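You operate a simulated robot arm through the tools that you are given. There is no shell and no other tool.

Carry out the task below with a simulated robot arm. There is one attempt and no reset: what you move stays moved.

TASK
Switch the small spectrometer on and send a focused beam through the blue frame.
Fine: frame in the plate's middle row, focus dial to 7 sq, shutter slider open last.
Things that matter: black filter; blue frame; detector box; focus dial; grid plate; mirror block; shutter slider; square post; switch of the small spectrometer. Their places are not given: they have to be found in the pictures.

Only the result counts: the job must be done as asked and must still hold three seconds after the hand-in. Knocking over, shifting, dropping, spilling or breaking anything else fails it.

THE ROBOT
A 7-joint arm with a two-finger parallel gripper, fixed in place. Base frame: the origin is at the foot of the arm, x ahead of it, y to its left, z up; the work surface is at about z = 768. Lengths are in mm, angles in degrees, forces in N, time in s.
Its first joint turns from -149.0 to 149.0 degrees. Payload 3.43 kg.
The TCP is the grasp point between the finger pads, 30 mm short of the fingertips. In the tool frame z runs along the fingers and y along their closing line. Largest opening 94 mm; finger width 28, thickness 10; the body of the gripper, 50 by 96 mm, starts 55 mm behind the TCP.
Orientation is told as [roll, pitch, yaw] about the base's x, y, z axes, in that order, counted from this pose: with the fingers straight down and closing along the base's y, the tool's x points along the base's -x, its y along +y and its z along -z.

THE INTERFACE
- The arm moves only by the tool drive_tool. Its argument "deltas" is a list of rows, each a list of 7 numbers: the shift along the base's x, y, z in units of 200 mm (1.0 is 200 mm), then the turn, a rotation vector about the base's x, y, z in units of 90 degrees (1.0 is 90 degrees), then the finger opening in mm, from 0 to 94. In form: [[tx, ty, tz, wx, wy, wz, fingers], ...]. A call has 1 to 20 rows; each row is the pose to reach, as a shift and turn from the pose commanded when the call began. A call with a number of a shift or a turn outside -1 to 1 is refused whole. Each row takes 0.2 s and may step no farther than 50 mm and 8.6 degrees from the row before; otherwise, or with a gripper value out of range, the whole call is refused. Where a pose cannot be reached the arm comes as near as it can. A force on the tool above 40 N (or 10 N above the force at the start of the call, whichever is more), or a blocked arm, ends the call early, and 0.2 s more pass. The fingers move at their own pace (about 45 mm/s each) and stop on an object; they squeeze with about 27 N. The grip force told is the motor's: it shows also when the fingers shut on nothing. Time passes only in rows, and 0.2 s behind the last, so rows that repeat a pose let the fingers close. It gives the time, the measured TCP pose, the force on the tool (base axes), the opening and the grip force at its end, in the units of the frame above (readings bear some noise), with the torque about the TCP (base axes, N m) and any sound that the robot's microphone picked up.
- Cameras (640 x 400 px; columns grow to the right, rows downward): "scene" is fixed at [49.9, 650.1, 1396.9]; the picture's right is [0.75, -0.66, 0.00], its down [-0.56, -0.64, -0.54] and it looks along [0.35, 0.40, -0.84] (base axes); focal length 214 px, centre (320, 200). "wrist" rides on the gripper at [76, 14, -102] in the tool frame; the picture's right is [-0.18, 0.98, 0.00], its down [-0.75, -0.14, -0.64] and it looks along [-0.63, -0.12, 0.77] (tool axes); focal length 243 px, centre (320, 200).
- get_image(camera): a new picture of that camera. No time passes.
- locate(camera, pixels): for up to 12 pixels [column, row] of the newest picture of that camera ("zoom" is the newest enlarged one), the place [x, y, z] in the base frame of the surface seen there, good to about 3 mm. No time passes.
- inspect(camera, box): a new picture of the part [left, top, right, bottom] of that camera's present view, enlarged. No time passes.
- finish_job(): hands the job in; it is judged then, once.

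Open the gripper and draw the arm clear of the work before you hand the job in, unless the task says otherwise.

The tools are called as a command line: name --pt "numbers of a row" for each row, then --argument value for the rest, lists and objects as JSON in quotes. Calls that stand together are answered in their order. drive_tool: Moves the arm, as the interface text tells. Its arguments: {"type":"object","properties":{"deltas":{"type":"array","items":{"type":"array","items":{"type":"number"}}}},"required":["deltas"]} The other tools are called the same way: get_image (camera) takes a picture; locate (camera, pixels) gives the place of the surface under pixels of a picture; inspect (camera, box) takes an enlarged picture of a part of a camera's view; finish_job () hands the job in.

At the start:

```text
time: 0.0
eef_pos: [411.4, 898.3, 1195.0]
ee_rot: [0.0, -0.1, 0.0]
wrist_force: [0.0, 0.1, 0.2]
ft_torque: [0.02, 0.03, 0.01]
opening: 94.0
grasp_force: 0.1
```

scene: 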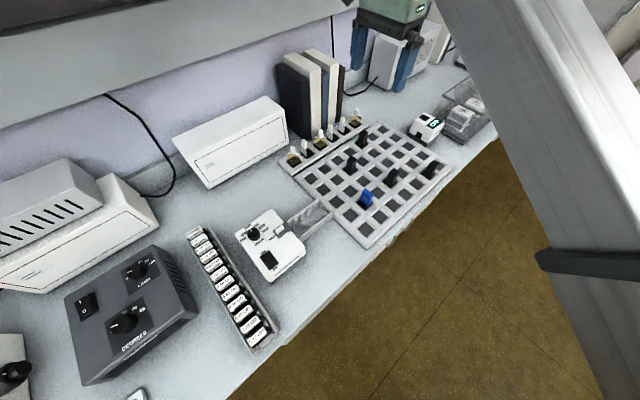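
wrist: 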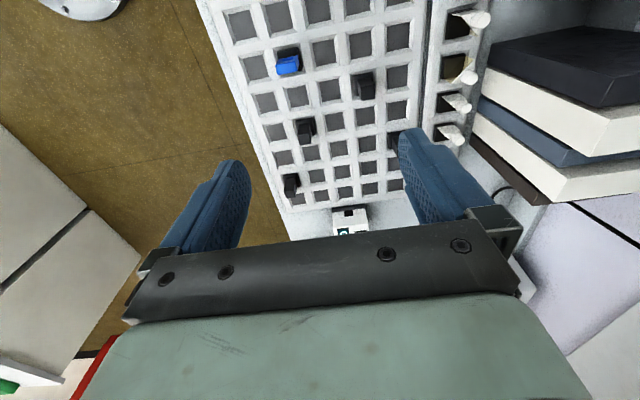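

I start by enlarging the parts of the scene that hold the plate, the white source box and the dark device on the left.

inspect --camera "scene" --box '[270, 90, 470, 250]'

inspect --camera "scene" --box '[180, 180, 340, 360]'

inspect --camera "scene" --box '[40, 220, 220, 400]'

```text
2.50 times, centred on (370, 170) of scene
```

zoom: 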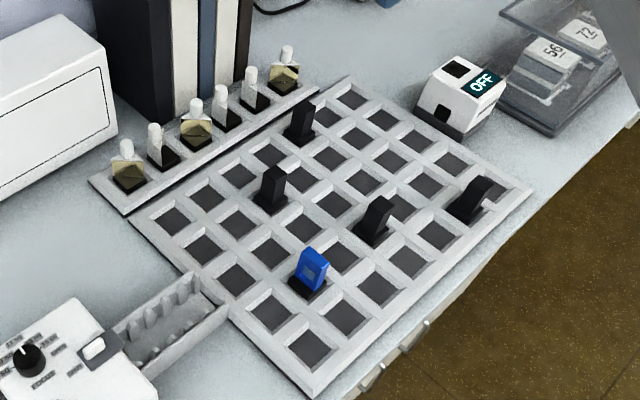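

```text
2.22 times, centred on (260, 270) of scene
```

zoom: 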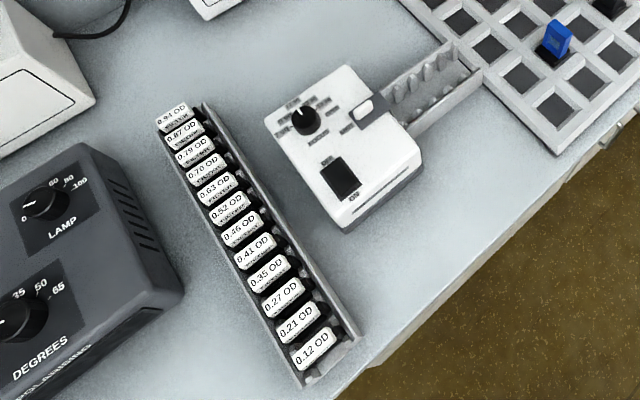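

```text
2.22 times, centred on (130, 310) of scene
```

zoom: 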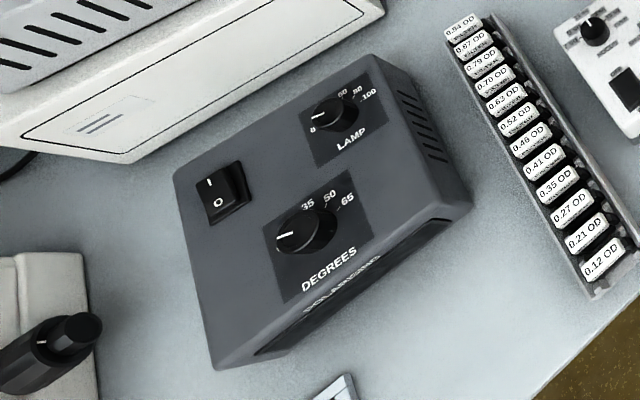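

The white box has dial, dark switch and a white slider by the channel; the detector reads OFF. I enlarge each further to read labels.

inspect --camera "scene" --box '[230, 200, 310, 285]'

inspect --camera "scene" --box '[290, 110, 380, 250]'

inspect --camera "scene" --box '[370, 90, 480, 210]'

inspect --camera "wrist" --box '[200, 0, 500, 240]'

```text
4.71 times, centred on (270, 242) of scene
```

zoom: 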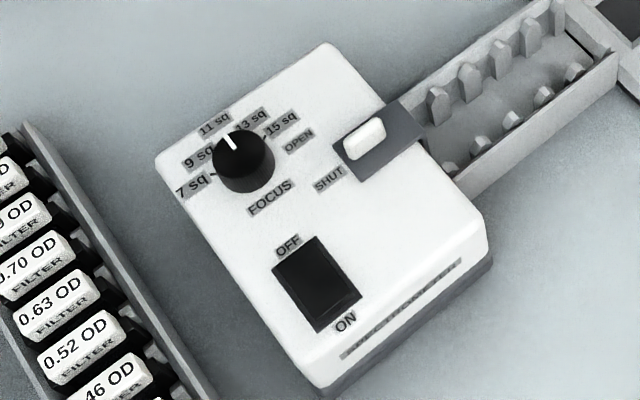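

```text
2.86 times, centred on (335, 180) of scene
```

zoom: 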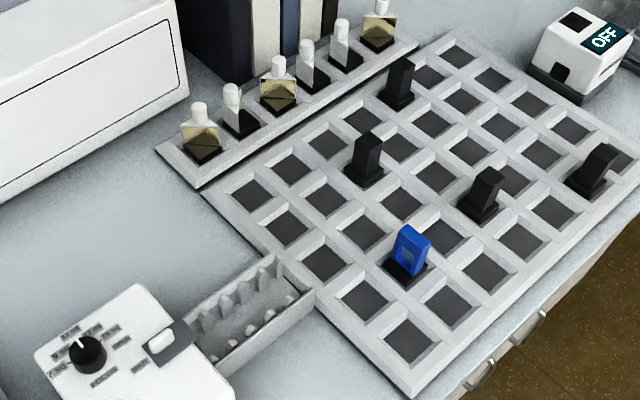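

```text
3.33 times, centred on (425, 150) of scene
```

zoom: 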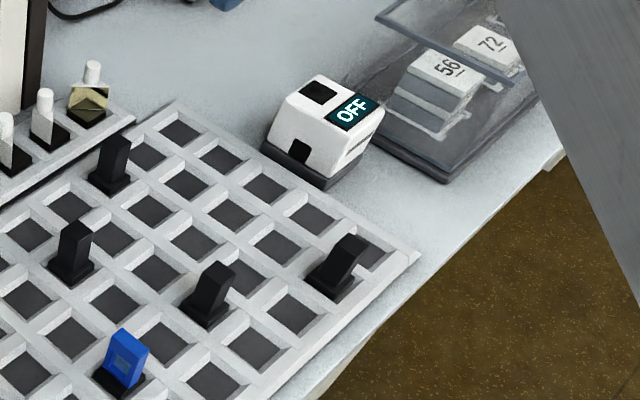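

```text
1.67 times, centred on (350, 120) of wrist
```

zoom: 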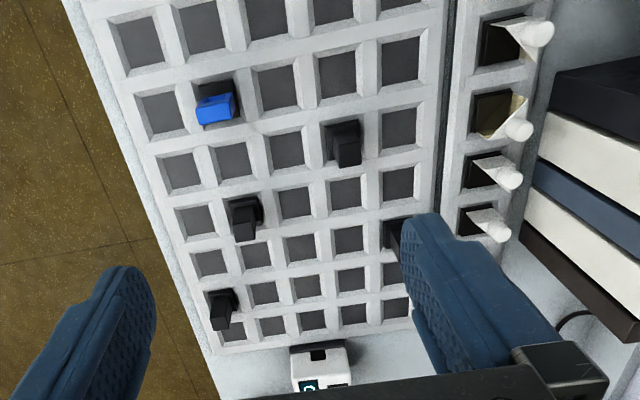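

The plate looks 5 by 7 cells with the blue frame one row in front of the middle row. I measure key points: blue frame, pieces, dial, switch, slider, detector.

locate --camera "scene" --pixels '[[366, 194], [366, 203], [350, 160], [362, 138], [394, 172], [431, 166], [253, 234], [268, 260], [281, 229], [427, 125], [300, 219], [330, 203]]'

inspect --camera "scene" --box '[345, 175, 395, 220]'

inspect --camera "wrist" --box '[250, 20, 400, 120]'

```text
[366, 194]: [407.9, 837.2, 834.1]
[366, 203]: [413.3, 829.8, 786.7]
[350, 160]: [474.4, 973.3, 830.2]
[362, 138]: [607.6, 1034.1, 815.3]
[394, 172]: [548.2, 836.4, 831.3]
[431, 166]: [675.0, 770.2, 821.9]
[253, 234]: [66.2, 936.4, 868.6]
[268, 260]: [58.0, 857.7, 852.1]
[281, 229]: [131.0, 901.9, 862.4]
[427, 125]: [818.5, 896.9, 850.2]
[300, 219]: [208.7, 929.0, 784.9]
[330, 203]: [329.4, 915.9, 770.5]
```

```text
8.89 times, centred on (370, 198) of scene
```

zoom: 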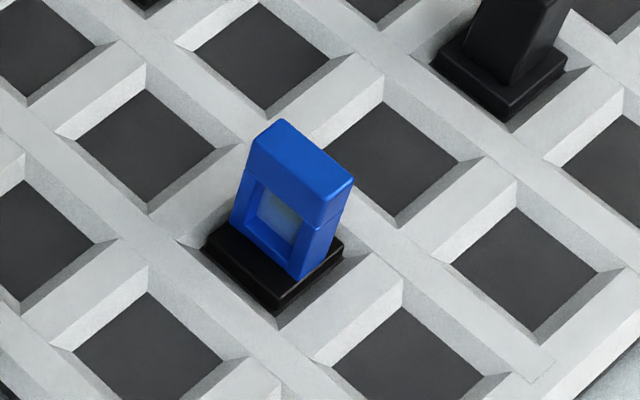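

```text
4.00 times, centred on (325, 70) of wrist
```

zoom: 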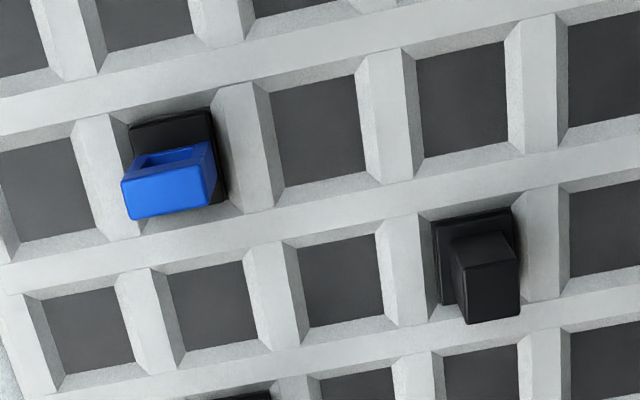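

The frame's window faces the source (-x). I zoom on the frame and neighbouring middle-row cells and measure cell corners.

inspect --camera "scene" --box '[320, 165, 400, 215]'

```text
8.00 times, centred on (360, 190) of scene
```

zoom: 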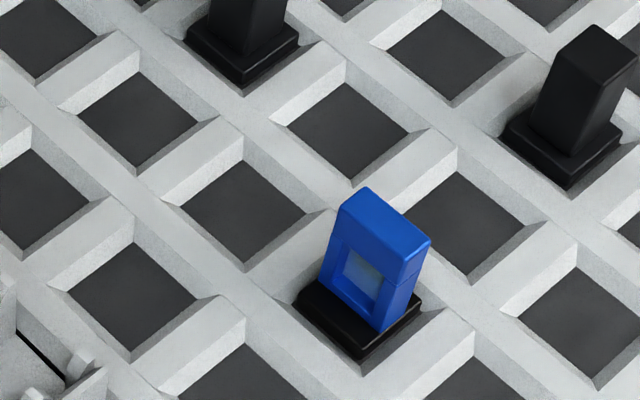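

I measure the floors and wall tops of the middle-row cells and the frame's top edges.

locate --camera "zoom" --pixels '[[245, 210], [133, 297], [347, 130], [445, 57], [138, 120], [185, 205], [242, 162], [303, 212], [245, 265], [170, 225], [280, 320], [370, 190]]'

locate --camera "zoom" --pixels '[[347, 212], [404, 258], [365, 190], [428, 238], [325, 285], [380, 328], [300, 300], [362, 352], [420, 305], [385, 225], [360, 275], [200, 170]]'

```text
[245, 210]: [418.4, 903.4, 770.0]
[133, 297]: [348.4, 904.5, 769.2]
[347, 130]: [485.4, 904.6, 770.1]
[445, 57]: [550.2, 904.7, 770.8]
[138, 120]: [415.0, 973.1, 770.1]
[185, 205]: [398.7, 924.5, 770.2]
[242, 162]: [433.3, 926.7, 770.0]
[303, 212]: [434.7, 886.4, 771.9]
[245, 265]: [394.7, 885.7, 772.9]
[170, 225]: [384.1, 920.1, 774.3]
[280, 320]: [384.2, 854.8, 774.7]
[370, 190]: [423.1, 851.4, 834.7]
```

```text
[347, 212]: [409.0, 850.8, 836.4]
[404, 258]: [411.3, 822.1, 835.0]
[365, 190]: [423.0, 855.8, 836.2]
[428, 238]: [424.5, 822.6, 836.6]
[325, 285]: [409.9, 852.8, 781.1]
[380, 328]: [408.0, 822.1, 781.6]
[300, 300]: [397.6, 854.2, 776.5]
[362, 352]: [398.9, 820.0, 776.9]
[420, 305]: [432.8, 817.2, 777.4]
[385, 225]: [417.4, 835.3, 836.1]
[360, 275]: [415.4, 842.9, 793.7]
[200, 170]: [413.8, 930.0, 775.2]
```

Frame spans about x 408–424, y 822–852, z up to 836; its base is 36 mm square in a ~40 mm cell; middle-row cells are at y≈904. Next I look closely at the spectrometer's dial, slider and switch.

inspect --camera "scene" --box '[236, 208, 276, 244]'

inspect --camera "scene" --box '[264, 210, 304, 246]'

inspect --camera "scene" --box '[255, 240, 295, 280]'

inspect --camera "scene" --box '[285, 190, 345, 240]'

```text
11.11 times, centred on (256, 226) of scene
```

zoom: 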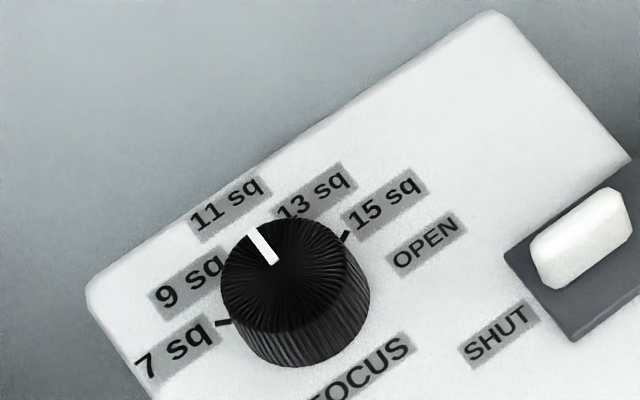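

```text
11.11 times, centred on (284, 228) of scene
```

zoom: 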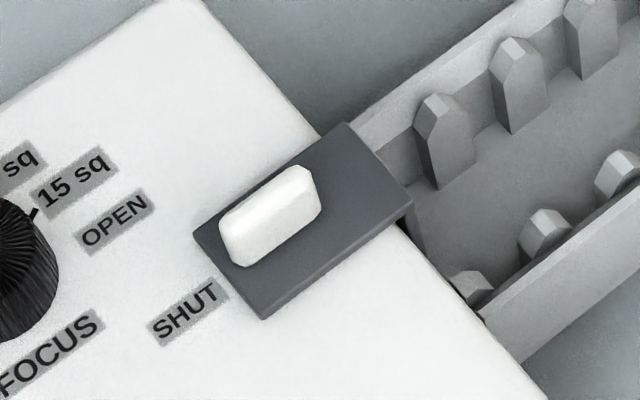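

```text
10.00 times, centred on (275, 260) of scene
```

zoom: 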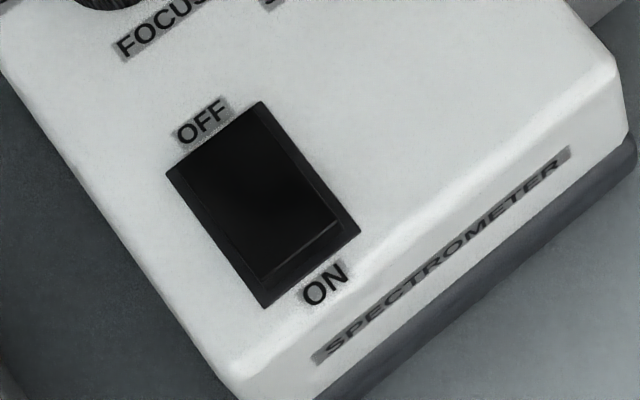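

```text
8.00 times, centred on (315, 215) of scene
```

zoom: 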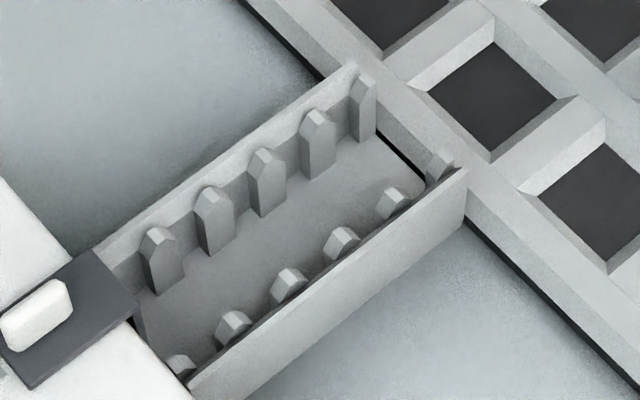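

The gray slider plate with white knob seems to sit beside SHUT, with OPEN towards +y. I measure the dial, labels, slider and switch in zoomed views.

inspect --camera "scene" --box '[236, 208, 276, 244]'

locate --camera "zoom" --pixels '[[291, 272], [250, 235], [272, 262], [222, 323], [345, 236], [175, 350], [187, 283], [228, 205], [313, 193], [387, 201], [426, 243], [498, 334]]'

inspect --camera "scene" --box '[264, 210, 304, 246]'

locate --camera "zoom" --pixels '[[230, 205], [298, 172], [310, 205], [248, 255], [270, 205], [195, 238], [346, 125], [411, 200], [265, 312], [240, 240], [330, 230], [310, 270]]'

inspect --camera "scene" --box '[255, 240, 295, 280]'

locate --camera "zoom" --pixels '[[170, 172], [260, 105], [355, 232], [266, 300], [215, 145], [310, 240], [285, 260], [265, 200], [203, 122], [325, 285], [235, 140], [285, 225]]'

```text
11.11 times, centred on (256, 226) of scene
```

zoom: 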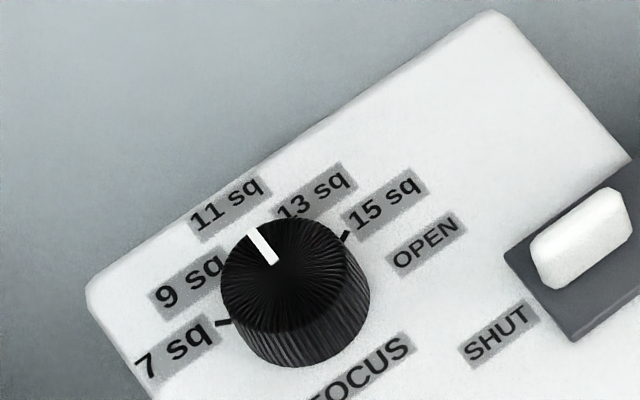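

```text
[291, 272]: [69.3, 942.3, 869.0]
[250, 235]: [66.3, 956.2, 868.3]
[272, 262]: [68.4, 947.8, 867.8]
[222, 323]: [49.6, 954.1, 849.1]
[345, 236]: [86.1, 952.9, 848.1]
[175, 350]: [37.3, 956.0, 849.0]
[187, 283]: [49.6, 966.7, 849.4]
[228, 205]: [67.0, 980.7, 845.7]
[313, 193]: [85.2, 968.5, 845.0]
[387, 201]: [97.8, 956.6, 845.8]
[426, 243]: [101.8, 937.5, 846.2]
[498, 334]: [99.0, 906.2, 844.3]
```

```text
11.11 times, centred on (284, 228) of scene
```

zoom: 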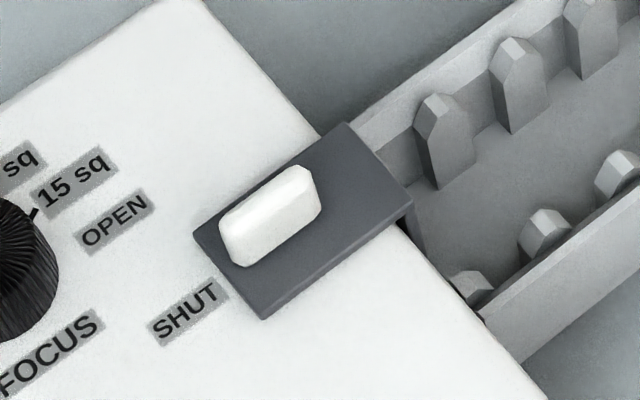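

```text
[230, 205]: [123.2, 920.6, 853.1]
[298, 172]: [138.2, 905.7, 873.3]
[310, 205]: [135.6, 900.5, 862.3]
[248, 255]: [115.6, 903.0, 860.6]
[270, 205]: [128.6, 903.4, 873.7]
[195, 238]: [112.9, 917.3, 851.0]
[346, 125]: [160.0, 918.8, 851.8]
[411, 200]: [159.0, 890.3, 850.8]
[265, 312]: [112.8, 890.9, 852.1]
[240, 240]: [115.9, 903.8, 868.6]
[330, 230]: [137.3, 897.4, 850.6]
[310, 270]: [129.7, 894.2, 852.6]
```

```text
10.00 times, centred on (275, 260) of scene
```

zoom: 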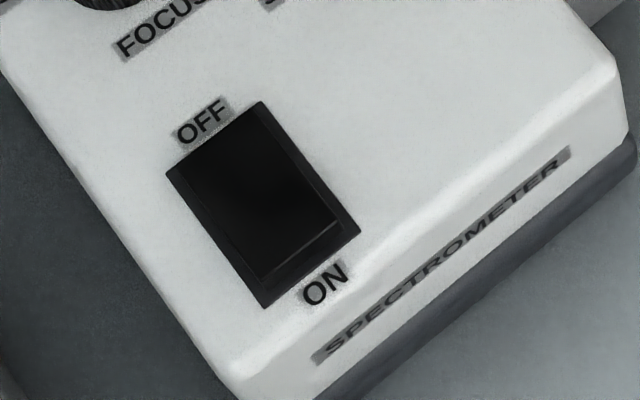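

```text
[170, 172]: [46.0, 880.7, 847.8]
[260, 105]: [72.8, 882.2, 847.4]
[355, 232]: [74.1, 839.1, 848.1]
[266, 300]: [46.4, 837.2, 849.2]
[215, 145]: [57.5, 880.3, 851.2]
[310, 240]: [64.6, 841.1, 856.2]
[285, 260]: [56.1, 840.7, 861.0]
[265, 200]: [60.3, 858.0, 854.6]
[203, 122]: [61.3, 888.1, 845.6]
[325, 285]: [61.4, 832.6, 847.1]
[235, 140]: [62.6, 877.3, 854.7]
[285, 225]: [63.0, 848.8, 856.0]
```

Dial centre is about (68, 942), pointer towards +y (11 sq), 7 sq lies about 60° counterclockwise; slider plate aligns with SHUT (y≈905) and OPEN is at y≈937. I check the channel end and the tall objects near the working zone for clearance.

inspect --camera "scene" --box '[285, 190, 345, 240]'

locate --camera "zoom" --pixels '[[352, 68], [465, 172], [362, 82], [440, 160], [190, 385], [90, 255], [490, 95], [420, 85], [475, 165], [555, 180], [470, 210], [200, 200]]'

locate --camera "scene" --pixels '[[235, 110], [275, 100], [283, 130], [210, 185], [175, 140], [295, 155], [320, 135], [355, 115], [300, 60], [320, 60], [428, 118], [440, 125]]'

```text
8.00 times, centred on (315, 215) of scene
```

zoom: 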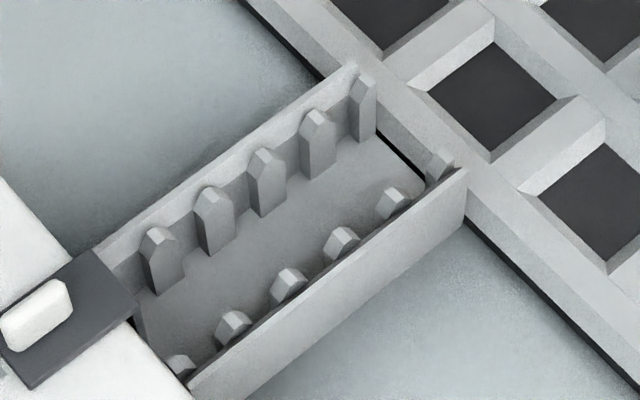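

```text
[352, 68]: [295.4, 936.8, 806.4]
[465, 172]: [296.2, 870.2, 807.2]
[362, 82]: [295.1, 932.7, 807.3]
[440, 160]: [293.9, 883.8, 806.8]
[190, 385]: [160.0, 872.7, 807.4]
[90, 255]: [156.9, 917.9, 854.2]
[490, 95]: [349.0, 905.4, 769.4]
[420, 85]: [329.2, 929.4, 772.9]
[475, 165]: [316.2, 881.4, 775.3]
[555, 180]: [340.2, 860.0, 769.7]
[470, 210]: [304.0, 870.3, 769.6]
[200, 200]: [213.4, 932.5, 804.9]
```

```text
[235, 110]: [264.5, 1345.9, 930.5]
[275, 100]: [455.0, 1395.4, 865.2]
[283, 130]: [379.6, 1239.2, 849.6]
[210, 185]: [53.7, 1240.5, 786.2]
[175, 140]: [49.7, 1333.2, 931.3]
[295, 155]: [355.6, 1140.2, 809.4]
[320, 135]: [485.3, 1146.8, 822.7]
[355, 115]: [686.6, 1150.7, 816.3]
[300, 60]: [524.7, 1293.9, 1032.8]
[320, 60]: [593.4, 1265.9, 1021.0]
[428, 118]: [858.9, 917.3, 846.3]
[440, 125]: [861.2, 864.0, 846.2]
```

Everything near the frame is low (channel ends at x≈296, z≈807). I move down part-way over the blue frame with the fingers set to 60 mm.

drive_tool --pt "0.004 -0.05 -0.15 0 0 0 94" --pt "0.008 -0.1 -0.3 0 0 0 80" --pt "0.012 -0.15 -0.5 0 0 0 70" --pt "0.016 -0.2 -0.7 0 0 0 60" --pt "0.02 -0.26 -0.85 0 0 0 60" --pt "0.023 -0.309 -1.0 0 0 0 60" --pt "0.023 -0.309 -1.0 0 0 0 60"

get_image --camera "wrist"

get_image --camera "scene"

```text
time: 1.6
eef_pos: [416.5, 835.3, 994.0]
ee_rot: [-0.1, -0.1, 0.0]
wrist_force: [0.5, 0.3, 0.1]
ft_torque: [0.01, -0.01, -0.02]
opening: 60.0
grasp_force: 0.1
```

```text
taken
```

wrist: 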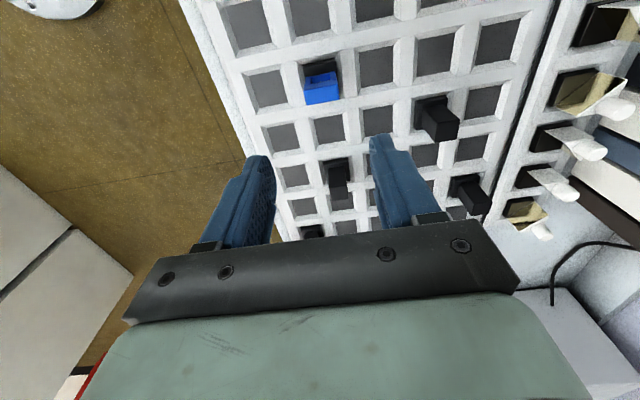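

```text
taken
```

scene: 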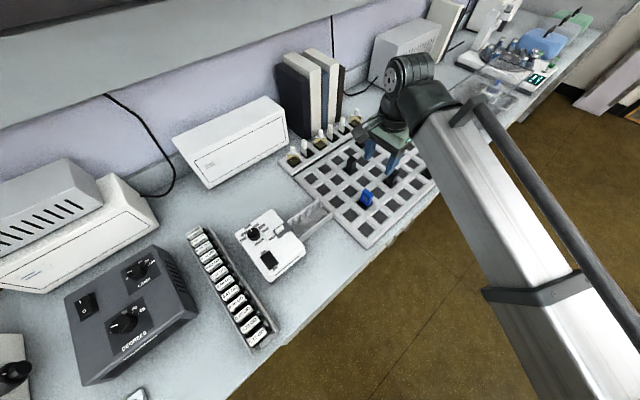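

The frame is at (321, 88) in the wrist view, centred between the fingers. I measure its edges and the target cell from this closer view.

inspect --camera "wrist" --box '[230, 0, 430, 125]'

```text
3.20 times, centred on (330, 62) of wrist
```

zoom: 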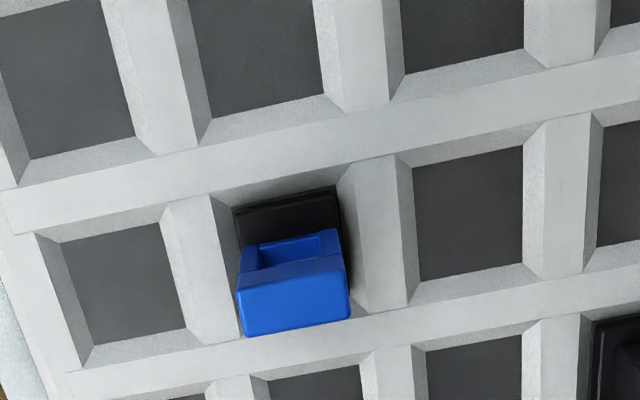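

I locate the corners of the target cells and the frame in this zoom.

locate --camera "zoom" --pixels '[[413, 170], [521, 148], [521, 260], [421, 278], [404, 70], [521, 46], [209, 115], [321, 92], [85, 342], [184, 325], [155, 226], [63, 246]]'

locate --camera "zoom" --pixels '[[240, 290], [342, 268], [245, 330], [347, 312], [293, 300], [237, 212], [334, 190], [238, 240], [338, 220], [285, 200], [380, 240], [200, 270]]'

```text
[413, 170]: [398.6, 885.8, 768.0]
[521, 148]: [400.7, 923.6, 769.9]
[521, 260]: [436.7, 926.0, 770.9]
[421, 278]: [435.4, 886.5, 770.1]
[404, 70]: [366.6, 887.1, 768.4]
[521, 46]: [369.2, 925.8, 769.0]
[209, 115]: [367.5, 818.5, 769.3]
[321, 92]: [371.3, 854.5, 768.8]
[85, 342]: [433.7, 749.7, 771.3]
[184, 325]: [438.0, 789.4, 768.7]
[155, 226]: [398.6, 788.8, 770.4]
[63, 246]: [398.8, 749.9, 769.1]
```

```text
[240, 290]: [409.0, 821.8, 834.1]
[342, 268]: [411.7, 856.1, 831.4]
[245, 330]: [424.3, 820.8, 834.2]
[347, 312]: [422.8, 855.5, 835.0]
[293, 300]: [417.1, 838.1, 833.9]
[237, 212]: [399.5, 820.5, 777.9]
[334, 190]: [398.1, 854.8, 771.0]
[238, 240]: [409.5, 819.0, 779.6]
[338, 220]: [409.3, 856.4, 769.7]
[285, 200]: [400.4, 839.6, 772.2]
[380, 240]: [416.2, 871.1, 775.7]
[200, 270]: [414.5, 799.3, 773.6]
```

The frame centre is about (417, 838), and the middle-row cells are at (417.5, 905.5) and (349.5, 905.5). I lower the open fingers around the frame to TCP z≈820.

drive_tool --pt "0.005 0.0075 -0.2 0 0 0 60" --pt "0.005 0.0075 -0.4 0 0 0 60" --pt "0.005 0.0075 -0.6 0 0 0 60" --pt "0.005 0.0075 -0.75 0 0 0 60" --pt "0.005 0.0075 -0.82 0 0 0 60" --pt "0.005 0.0075 -0.875 0 0 0 60" --pt "0.005 0.0075 -0.875 0 0 0 60"

get_image --camera "wrist"

inspect --camera "scene" --box '[320, 130, 440, 230]'

```text
time: 3.2
eef_pos: [414.6, 839.6, 819.4]
ee_rot: [0.0, 0.0, 0.0]
wrist_force: [0.8, -0.2, 0.1]
ft_torque: [0.01, 0.01, 0.0]
opening: 60.0
grasp_force: 0.1
```

```text
taken
```

wrist: 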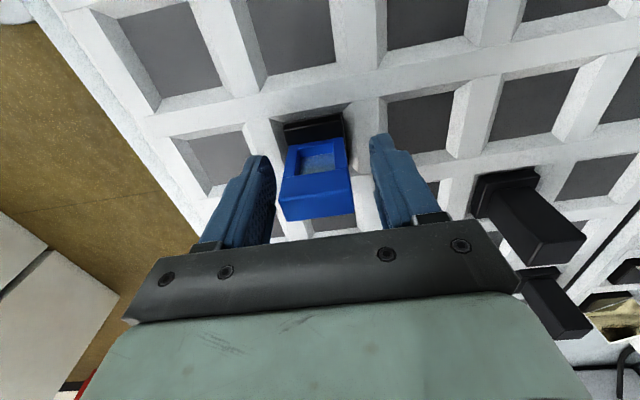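

```text
4.00 times, centred on (380, 180) of scene
```

zoom: 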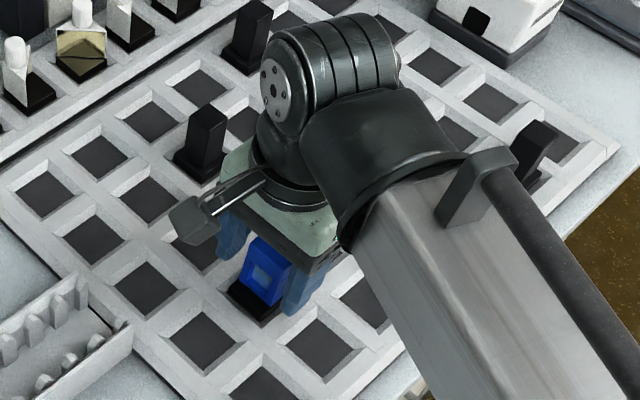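

The frame stands centred between the fingers (columns 281–350 vs. fingers 265–372). I close on its y sides.

drive_tool --pt "0 0 0 0 0 0 40" --pt "0 0 0 0 0 0 15" --pt "0 0 0 0 0 0 15" --pt "0 0 0 0 0 0 15" --pt "0 0 0 0 0 0 15"

get_image --camera "wrist"

```text
time: 4.4
eef_pos: [416.2, 839.0, 820.1]
ee_rot: [0.1, 0.1, 0.0]
wrist_force: [-0.3, -4.0, 1.5]
ft_torque: [-0.16, 0.0, 0.04]
opening: 36.1
grasp_force: 27.3
```

```text
taken
```

wrist: 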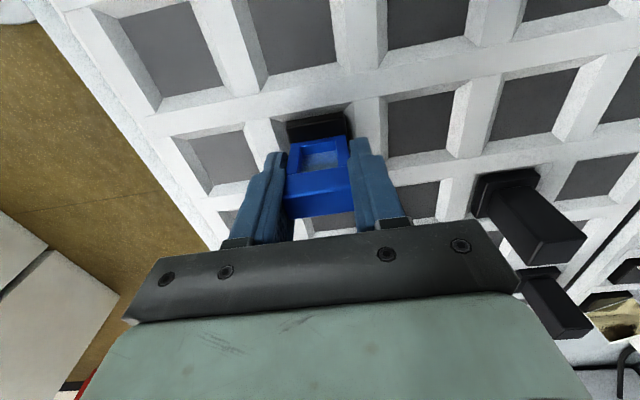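

Grip is holding at 36.1 mm with 27 N. I lift straight up 60 mm.

drive_tool --pt "0 0 0.03 0 0 0 15" --pt "0 0 0.08 0 0 0 15" --pt "0 0 0.15 0 0 0 15" --pt "0 0 0.25 0 0 0 15" --pt "0 0 0.35 0 0 0 15" --pt "0 0 0.35 0 0 0 15"

get_image --camera "wrist"

inspect --camera "scene" --box '[320, 130, 440, 230]'

```text
time: 5.8
eef_pos: [416.2, 837.8, 890.1]
ee_rot: [-0.1, 0.0, 0.0]
wrist_force: [0.0, 0.4, -0.2]
ft_torque: [0.01, -0.03, -0.01]
opening: 35.6
grasp_force: 27.2
```

```text
taken
```

wrist: 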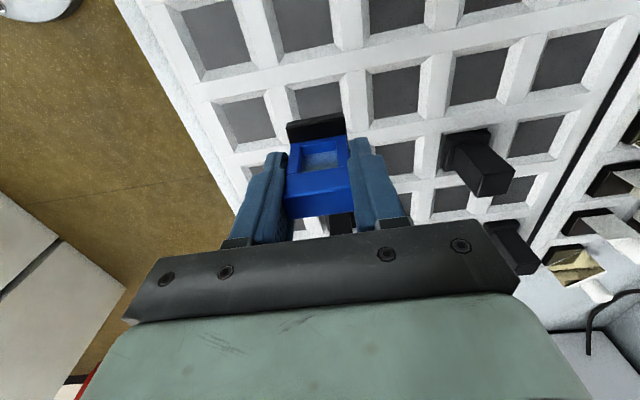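

```text
4.00 times, centred on (380, 180) of scene
```

zoom: 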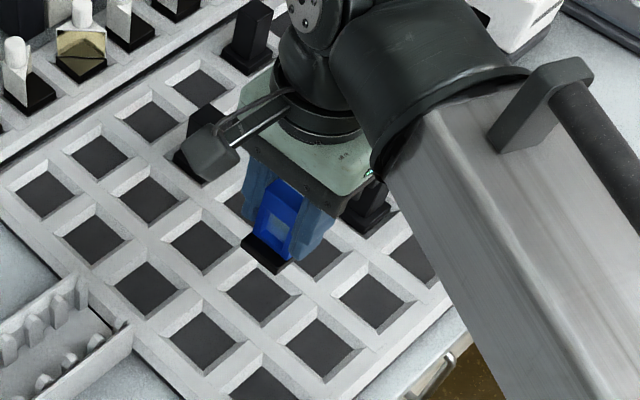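

The frame is lifted with its base. I measure the base and frame position relative to the tool.

inspect --camera "wrist" --box '[260, 90, 380, 240]'

```text
2.67 times, centred on (320, 165) of wrist
```

zoom: 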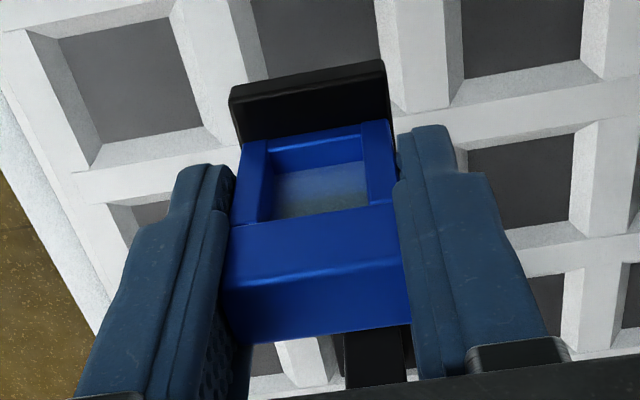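

locate --camera "zoom" --pixels '[[236, 100], [380, 72], [236, 130], [386, 100], [240, 142], [390, 115], [235, 290], [398, 270], [240, 335], [400, 318], [232, 235], [395, 208]]'

```text
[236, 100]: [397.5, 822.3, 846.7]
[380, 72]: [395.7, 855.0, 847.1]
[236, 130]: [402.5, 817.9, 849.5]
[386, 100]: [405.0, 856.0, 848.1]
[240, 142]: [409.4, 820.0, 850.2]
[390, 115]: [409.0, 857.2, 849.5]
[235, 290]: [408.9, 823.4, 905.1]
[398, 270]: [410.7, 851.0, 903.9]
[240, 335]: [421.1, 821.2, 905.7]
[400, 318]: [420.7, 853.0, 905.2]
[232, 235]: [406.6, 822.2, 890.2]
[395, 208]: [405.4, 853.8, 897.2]
```

The frame hangs straight, centred under the tool at about (416, 837.5). I measure the col‑1 middle-row cell corners in the scene camera for the placement.

inspect --camera "scene" --box '[315, 180, 365, 220]'

```text
10.00 times, centred on (340, 200) of scene
```

zoom: 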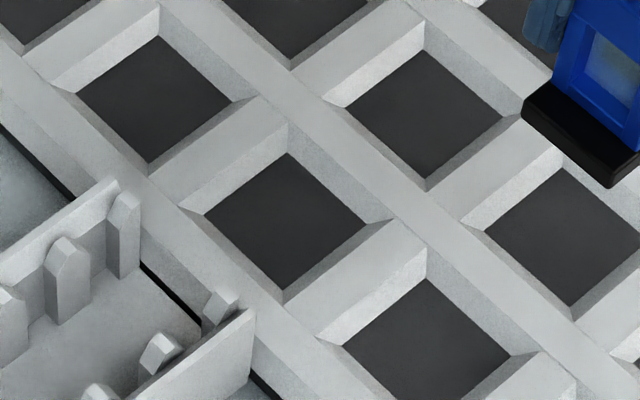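

locate --camera "zoom" --pixels '[[206, 218], [288, 156], [362, 222], [283, 286], [347, 108], [425, 52], [498, 115], [423, 175], [489, 230], [563, 170], [636, 235], [565, 301]]'

locate --camera "zoom" --pixels '[[79, 95], [157, 38], [230, 100], [150, 160], [347, 344], [427, 278], [506, 352], [162, 190], [280, 90], [380, 215], [260, 325], [400, 205]]'

```text
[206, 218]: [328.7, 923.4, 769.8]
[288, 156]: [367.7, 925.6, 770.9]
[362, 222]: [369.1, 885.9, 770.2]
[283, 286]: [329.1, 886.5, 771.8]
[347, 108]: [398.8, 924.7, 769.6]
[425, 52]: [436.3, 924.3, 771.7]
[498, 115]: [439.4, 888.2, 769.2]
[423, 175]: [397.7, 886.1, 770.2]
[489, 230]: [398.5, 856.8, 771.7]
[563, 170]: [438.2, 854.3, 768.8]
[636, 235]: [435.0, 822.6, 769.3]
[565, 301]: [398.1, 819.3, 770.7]
```

```text
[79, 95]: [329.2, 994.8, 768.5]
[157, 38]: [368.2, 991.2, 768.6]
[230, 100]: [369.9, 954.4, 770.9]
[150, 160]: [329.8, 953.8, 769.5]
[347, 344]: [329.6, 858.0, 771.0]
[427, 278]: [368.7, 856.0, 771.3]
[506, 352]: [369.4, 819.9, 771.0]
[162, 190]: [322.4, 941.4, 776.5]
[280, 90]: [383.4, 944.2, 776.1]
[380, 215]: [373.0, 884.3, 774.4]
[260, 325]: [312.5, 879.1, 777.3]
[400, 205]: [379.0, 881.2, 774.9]
```

Target cell (col 1, middle row) is centred at about (349, 905.6), i.e. a shift of (-68, +68) from the old cell. I carry the frame there at height.

drive_tool --pt "-0.05 0.05 0 0 0 0 15" --pt "-0.13 0.13 0 0 0 0 15" --pt "-0.22 0.22 0 0 0 0 15" --pt "-0.3 0.3 0 0 0 0 15" --pt "-0.34 0.34 0 0 0 0 15" --pt "-0.34 0.34 0 0 0 0 15" --pt "-0.34 0.34 0 0 0 0 15"

inspect --camera "wrist" --box '[240, 60, 400, 240]'

inspect --camera "scene" --box '[300, 140, 400, 230]'

```text
time: 7.4
eef_pos: [348.4, 905.4, 889.0]
ee_rot: [0.0, 0.0, 0.0]
wrist_force: [-1.0, 0.6, -0.8]
ft_torque: [0.02, 0.02, 0.03]
opening: 36.1
grasp_force: 27.0
```

```text
2.22 times, centred on (320, 150) of wrist
```

zoom: 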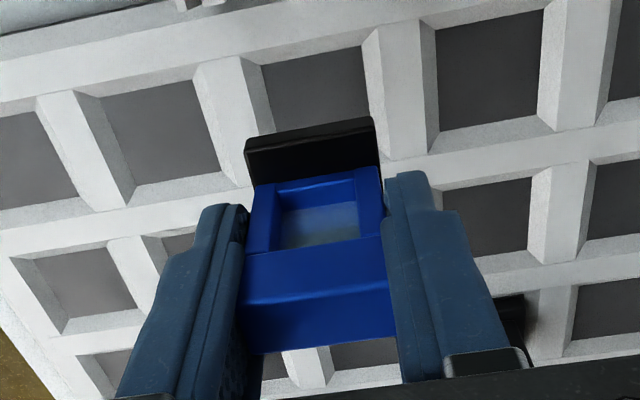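

```text
4.44 times, centred on (350, 185) of scene
```

zoom: 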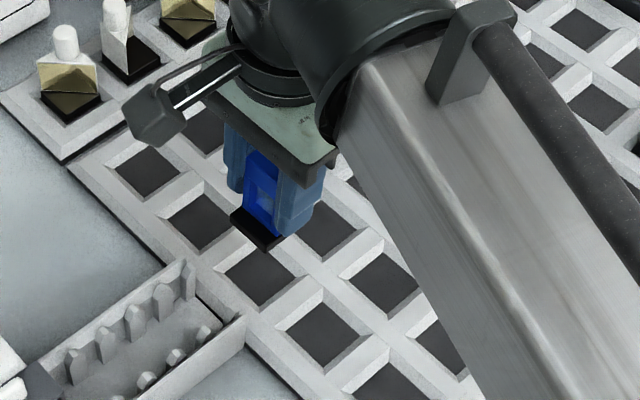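

The frame hangs above the col‑1 middle cell. I lower to z≈832, just above the plate surface, and check alignment.

drive_tool --pt "0 0 -0.1 0 0 0 15" --pt "0 0 -0.2 0 0 0 15" --pt "0 0 -0.27 0 0 0 15" --pt "0 0 -0.29 0 0 0 15" --pt "0 0 -0.29 0 0 0 15" --pt "0 0 -0.29 0 0 0 15"

inspect --camera "wrist" --box '[240, 60, 400, 240]'

inspect --camera "scene" --box '[315, 170, 375, 220]'

```text
time: 8.8
eef_pos: [347.6, 907.4, 832.8]
ee_rot: [0.0, 0.0, 0.0]
wrist_force: [1.3, -0.5, -1.3]
ft_torque: [0.02, -0.01, 0.03]
opening: 35.9
grasp_force: 27.1
```

```text
2.22 times, centred on (320, 150) of wrist
```

zoom: 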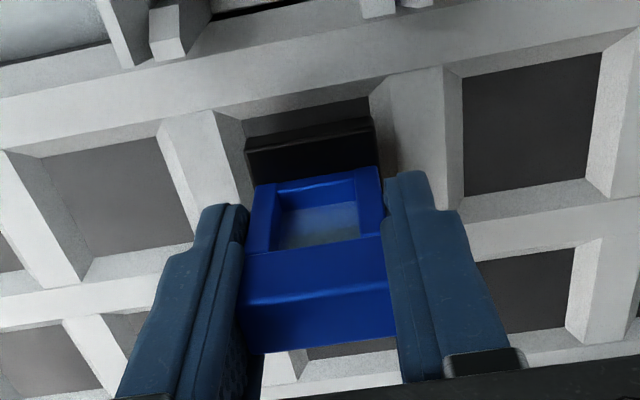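

```text
8.00 times, centred on (345, 195) of scene
```

zoom: 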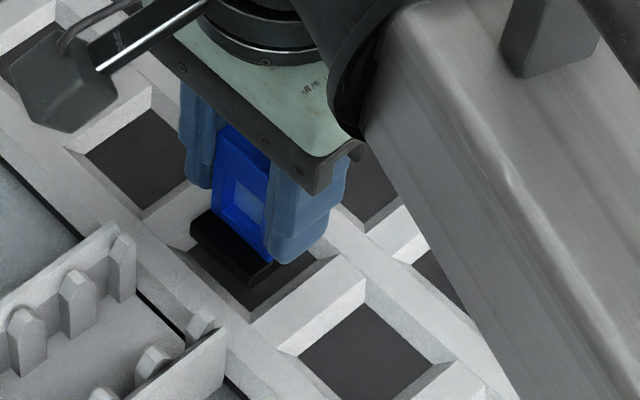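

The base sits right above the cell opening in both views. I lower the last 11.5 mm slowly while watching force.

drive_tool --pt "0 0 -0.02 0 0 0 15" --pt "0 0 -0.035 0 0 0 15" --pt "0 0 -0.047 0 0 0 15" --pt "0 0 -0.055 0 0 0 15" --pt "0 0 -0.0575 0 0 0 15" --pt "0 0 -0.0575 0 0 0 15"

inspect --camera "scene" --box '[315, 170, 375, 220]'

inspect --camera "wrist" --box '[240, 60, 400, 240]'

```text
time: 10.2
eef_pos: [348.3, 905.2, 820.2]
ee_rot: [0.0, 0.0, 0.0]
wrist_force: [0.4, -0.2, 0.1]
ft_torque: [-0.01, 0.04, -0.04]
opening: 35.7
grasp_force: 25.7
```

```text
8.00 times, centred on (345, 195) of scene
```

zoom: 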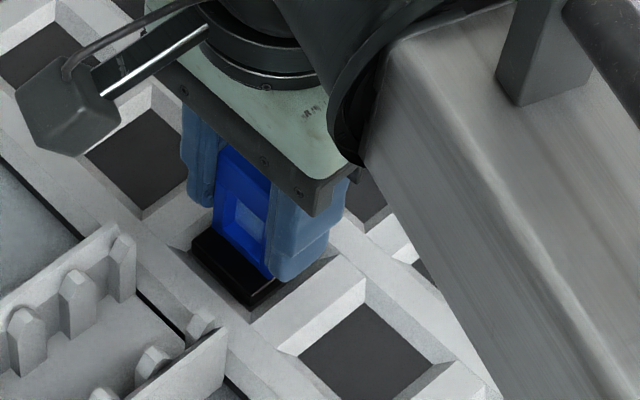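

```text
2.22 times, centred on (320, 150) of wrist
```

zoom: 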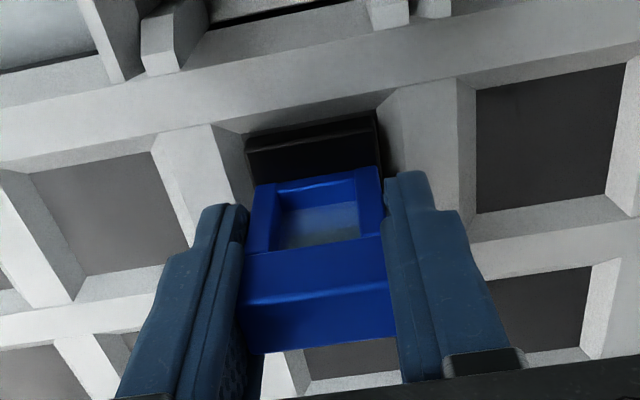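

No contact force yet at commanded z 820.5. I lower in half-millimetre steps to find the floor.

drive_tool --pt "0 0 -0.0025 0 0 0 15" --pt "0 0 -0.005 0 0 0 15" --pt "0 0 -0.005 0 0 0 15"

```text
time: 11.0
eef_pos: [348.7, 906.1, 819.8]
ee_rot: [0.1, -0.1, 0.1]
wrist_force: [2.2, 0.6, 11.5]
ft_torque: [-0.02, 0.1, 0.01]
opening: 35.7
grasp_force: 27.0
```

Force of 11.5 N upward: the base rests on the cell floor. I raise the command by 0.4 mm and open the fingers.

drive_tool --pt "0 0 0.002 0 0 0 36" --pt "0 0 0.002 0 0 0 40" --pt "0 0 0.002 0 0 0 48" --pt "0 0 0.002 0 0 0 60" --pt "0 0 0.002 0 0 0 60"

get_image --camera "wrist"

inspect --camera "scene" --box '[315, 170, 375, 220]'

```text
time: 12.2
eef_pos: [348.9, 905.7, 818.6]
ee_rot: [0.0, 0.1, 0.0]
wrist_force: [-1.4, -0.8, 0.2]
ft_torque: [0.02, 0.01, 0.01]
opening: 60.1
grasp_force: 0.0
```

```text
taken
```

wrist: 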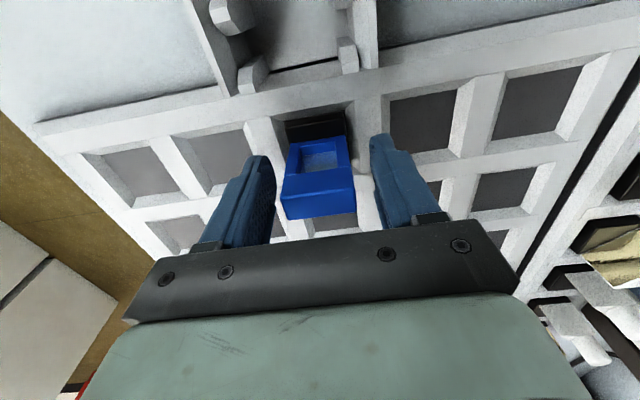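

```text
8.00 times, centred on (345, 195) of scene
```

zoom: 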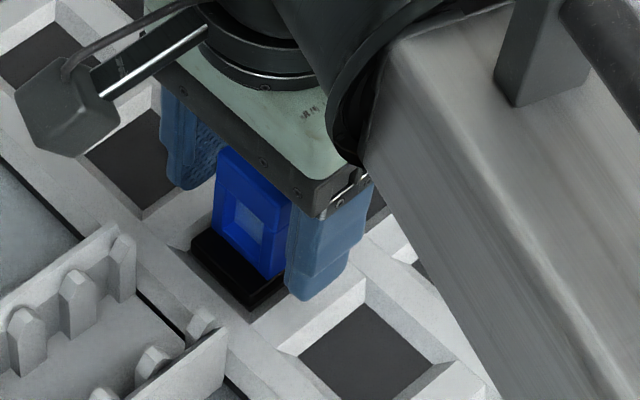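

The frame stands in the cell, released. I raise straight up 130 mm and check it.

drive_tool --pt "0 0 0.05 0 0 0 60" --pt "0 0 0.2 0 0 0 60" --pt "0 0 0.4 0 0 0 60" --pt "0 0 0.6 0 0 0 60" --pt "0 0 0.7 0 0 0 60" --pt "0 0 0.7 0 0 0 60"

inspect --camera "scene" --box '[310, 160, 390, 220]'

get_image --camera "wrist"

```text
time: 13.6
eef_pos: [347.7, 906.0, 964.7]
ee_rot: [0.0, 0.0, 0.1]
wrist_force: [0.0, 0.0, 0.0]
ft_torque: [-0.02, -0.03, 0.01]
opening: 60.2
grasp_force: 0.0
```

```text
6.67 times, centred on (350, 190) of scene
```

zoom: 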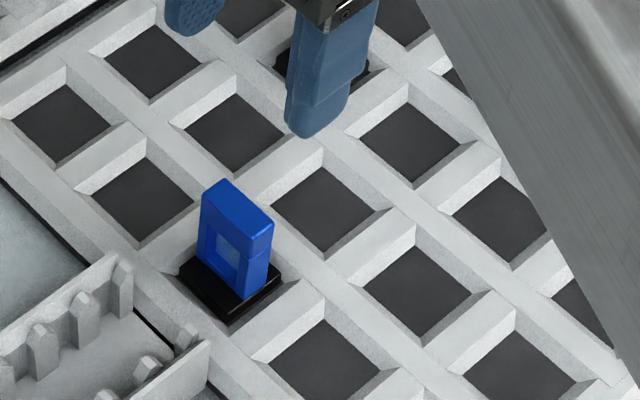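

```text
taken
```

wrist: 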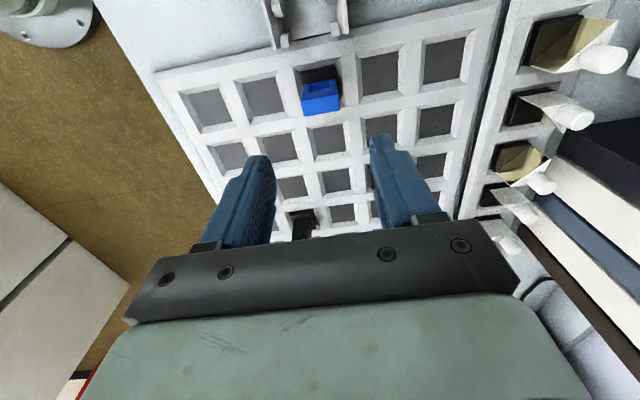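

The frame is seated in the middle row in line with the channel. I now travel at z≈960 toward the spectrometer's focus dial.

drive_tool --pt "-0.15 0.015 0 0 0 0 60" --pt "-0.35 0.035 0 0 0 0 60" --pt "-0.57 0.055 0 0 0 0 60" --pt "-0.79 0.075 0 0 0 0 60" --pt "-1.0 0.09 0 0 0 0 60" --pt "-1.0 0.09 0 0 0 0 60"

drive_tool --pt "-0.1 0.02 0 0 0 -0.08 60" --pt "-0.22 0.05 0 0 0 -0.16 60" --pt "-0.33 0.08 0 0 0 -0.24 60" --pt "-0.405 0.0925 0 0 0 -0.3333 60" --pt "-0.405 0.0925 0 0 0 -0.3333 60"

get_image --camera "wrist"

get_image --camera "scene"

```text
time: 15.0
eef_pos: [148.0, 924.1, 962.1]
ee_rot: [-0.1, 0.1, 0.1]
wrist_force: [0.6, -0.2, -0.3]
ft_torque: [-0.01, 0.01, 0.03]
opening: 60.0
grasp_force: 0.1
```

```text
time: 16.2
eef_pos: [67.5, 940.6, 960.0]
ee_rot: [-0.1, 0.0, -30.2]
wrist_force: [-0.1, 0.1, 0.1]
ft_torque: [0.0, 0.02, -0.02]
opening: 60.0
grasp_force: 0.1
```

```text
taken
```

wrist: 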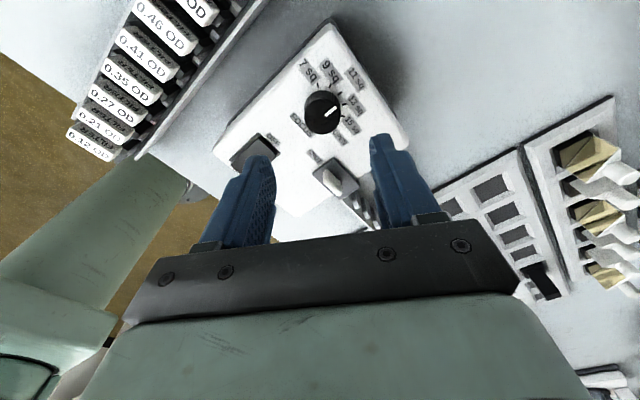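

```text
taken
```

scene: 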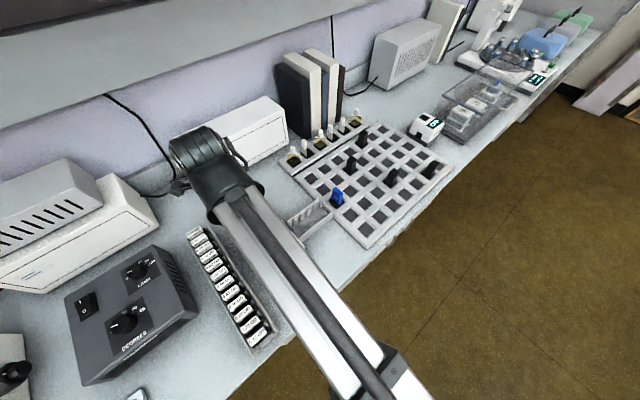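

The wrist view shows the dial at (322, 112) with its pointer. I zoom on it to measure centre and angles.

inspect --camera "wrist" --box '[270, 50, 380, 150]'

```text
4.00 times, centred on (325, 100) of wrist
```

zoom: 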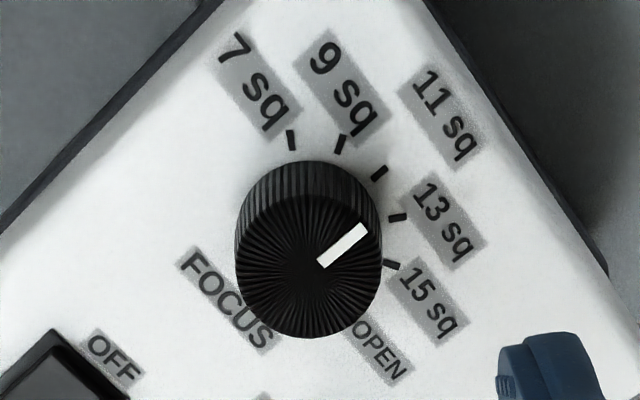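

locate --camera "zoom" --pixels '[[308, 263], [364, 227], [320, 264], [291, 141], [340, 145], [379, 174], [398, 217], [392, 265], [240, 255], [378, 255], [310, 192], [312, 334]]'

```text
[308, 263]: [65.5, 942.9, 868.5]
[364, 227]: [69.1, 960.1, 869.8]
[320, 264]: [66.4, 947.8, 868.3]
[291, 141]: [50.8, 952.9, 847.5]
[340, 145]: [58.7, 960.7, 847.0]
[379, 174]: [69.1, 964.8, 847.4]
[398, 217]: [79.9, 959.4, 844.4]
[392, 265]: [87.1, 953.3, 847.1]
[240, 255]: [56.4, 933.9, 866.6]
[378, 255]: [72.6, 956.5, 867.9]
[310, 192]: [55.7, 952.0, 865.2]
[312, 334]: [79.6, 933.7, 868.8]
```

The dial pointer is at 11 sq (parallel to +y); ticks give a centre near (68, 942.6) with 30° steps, so 7 sq is +60°. I lower around the knob to TCP z≈882 with the fingers open.

drive_tool --pt "0 0 -0.12 0 0 0 60" --pt "0 0 -0.24 0 0 0 60" --pt "0 0 -0.33 0 0 0 60" --pt "0 0 -0.39 0 0 0 60" --pt "0 0 -0.39 0 0 0 60"

get_image --camera "wrist"

inspect --camera "scene" --box '[200, 180, 320, 280]'

```text
time: 17.4
eef_pos: [68.3, 941.7, 881.5]
ee_rot: [0.0, 0.0, -30.0]
wrist_force: [-0.8, -0.2, 0.8]
ft_torque: [-0.02, 0.02, 0.03]
opening: 59.9
grasp_force: 0.0
```

```text
taken
```

wrist: 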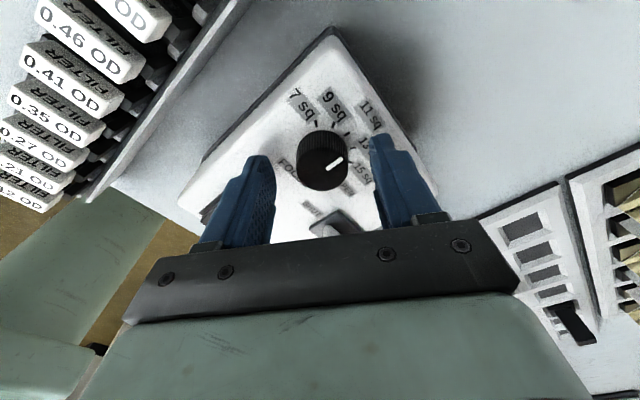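

```text
4.00 times, centred on (260, 230) of scene
```

zoom: 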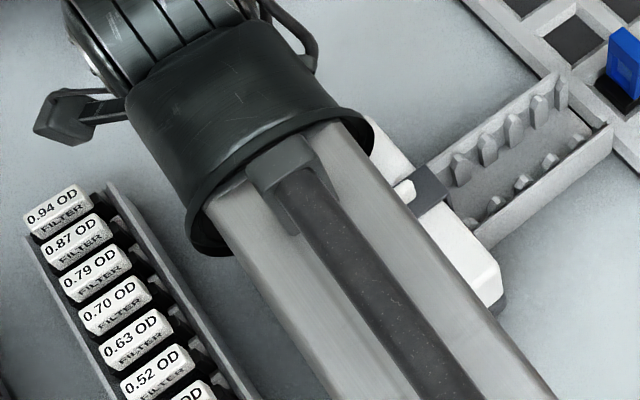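

The knob is centred laterally between the fingers; I zoom to check the fore-aft centring.

inspect --camera "wrist" --box '[270, 100, 380, 200]'

```text
4.00 times, centred on (325, 150) of wrist
```

zoom: 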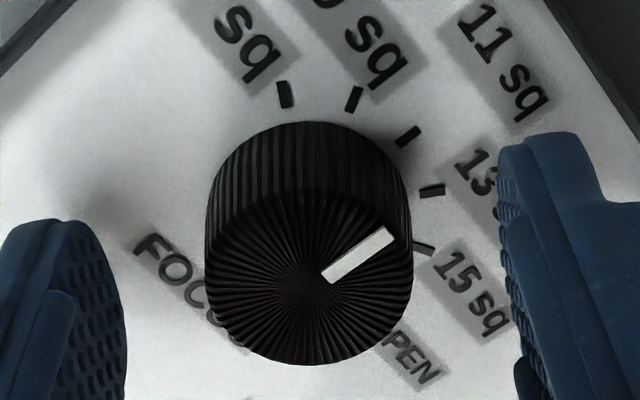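

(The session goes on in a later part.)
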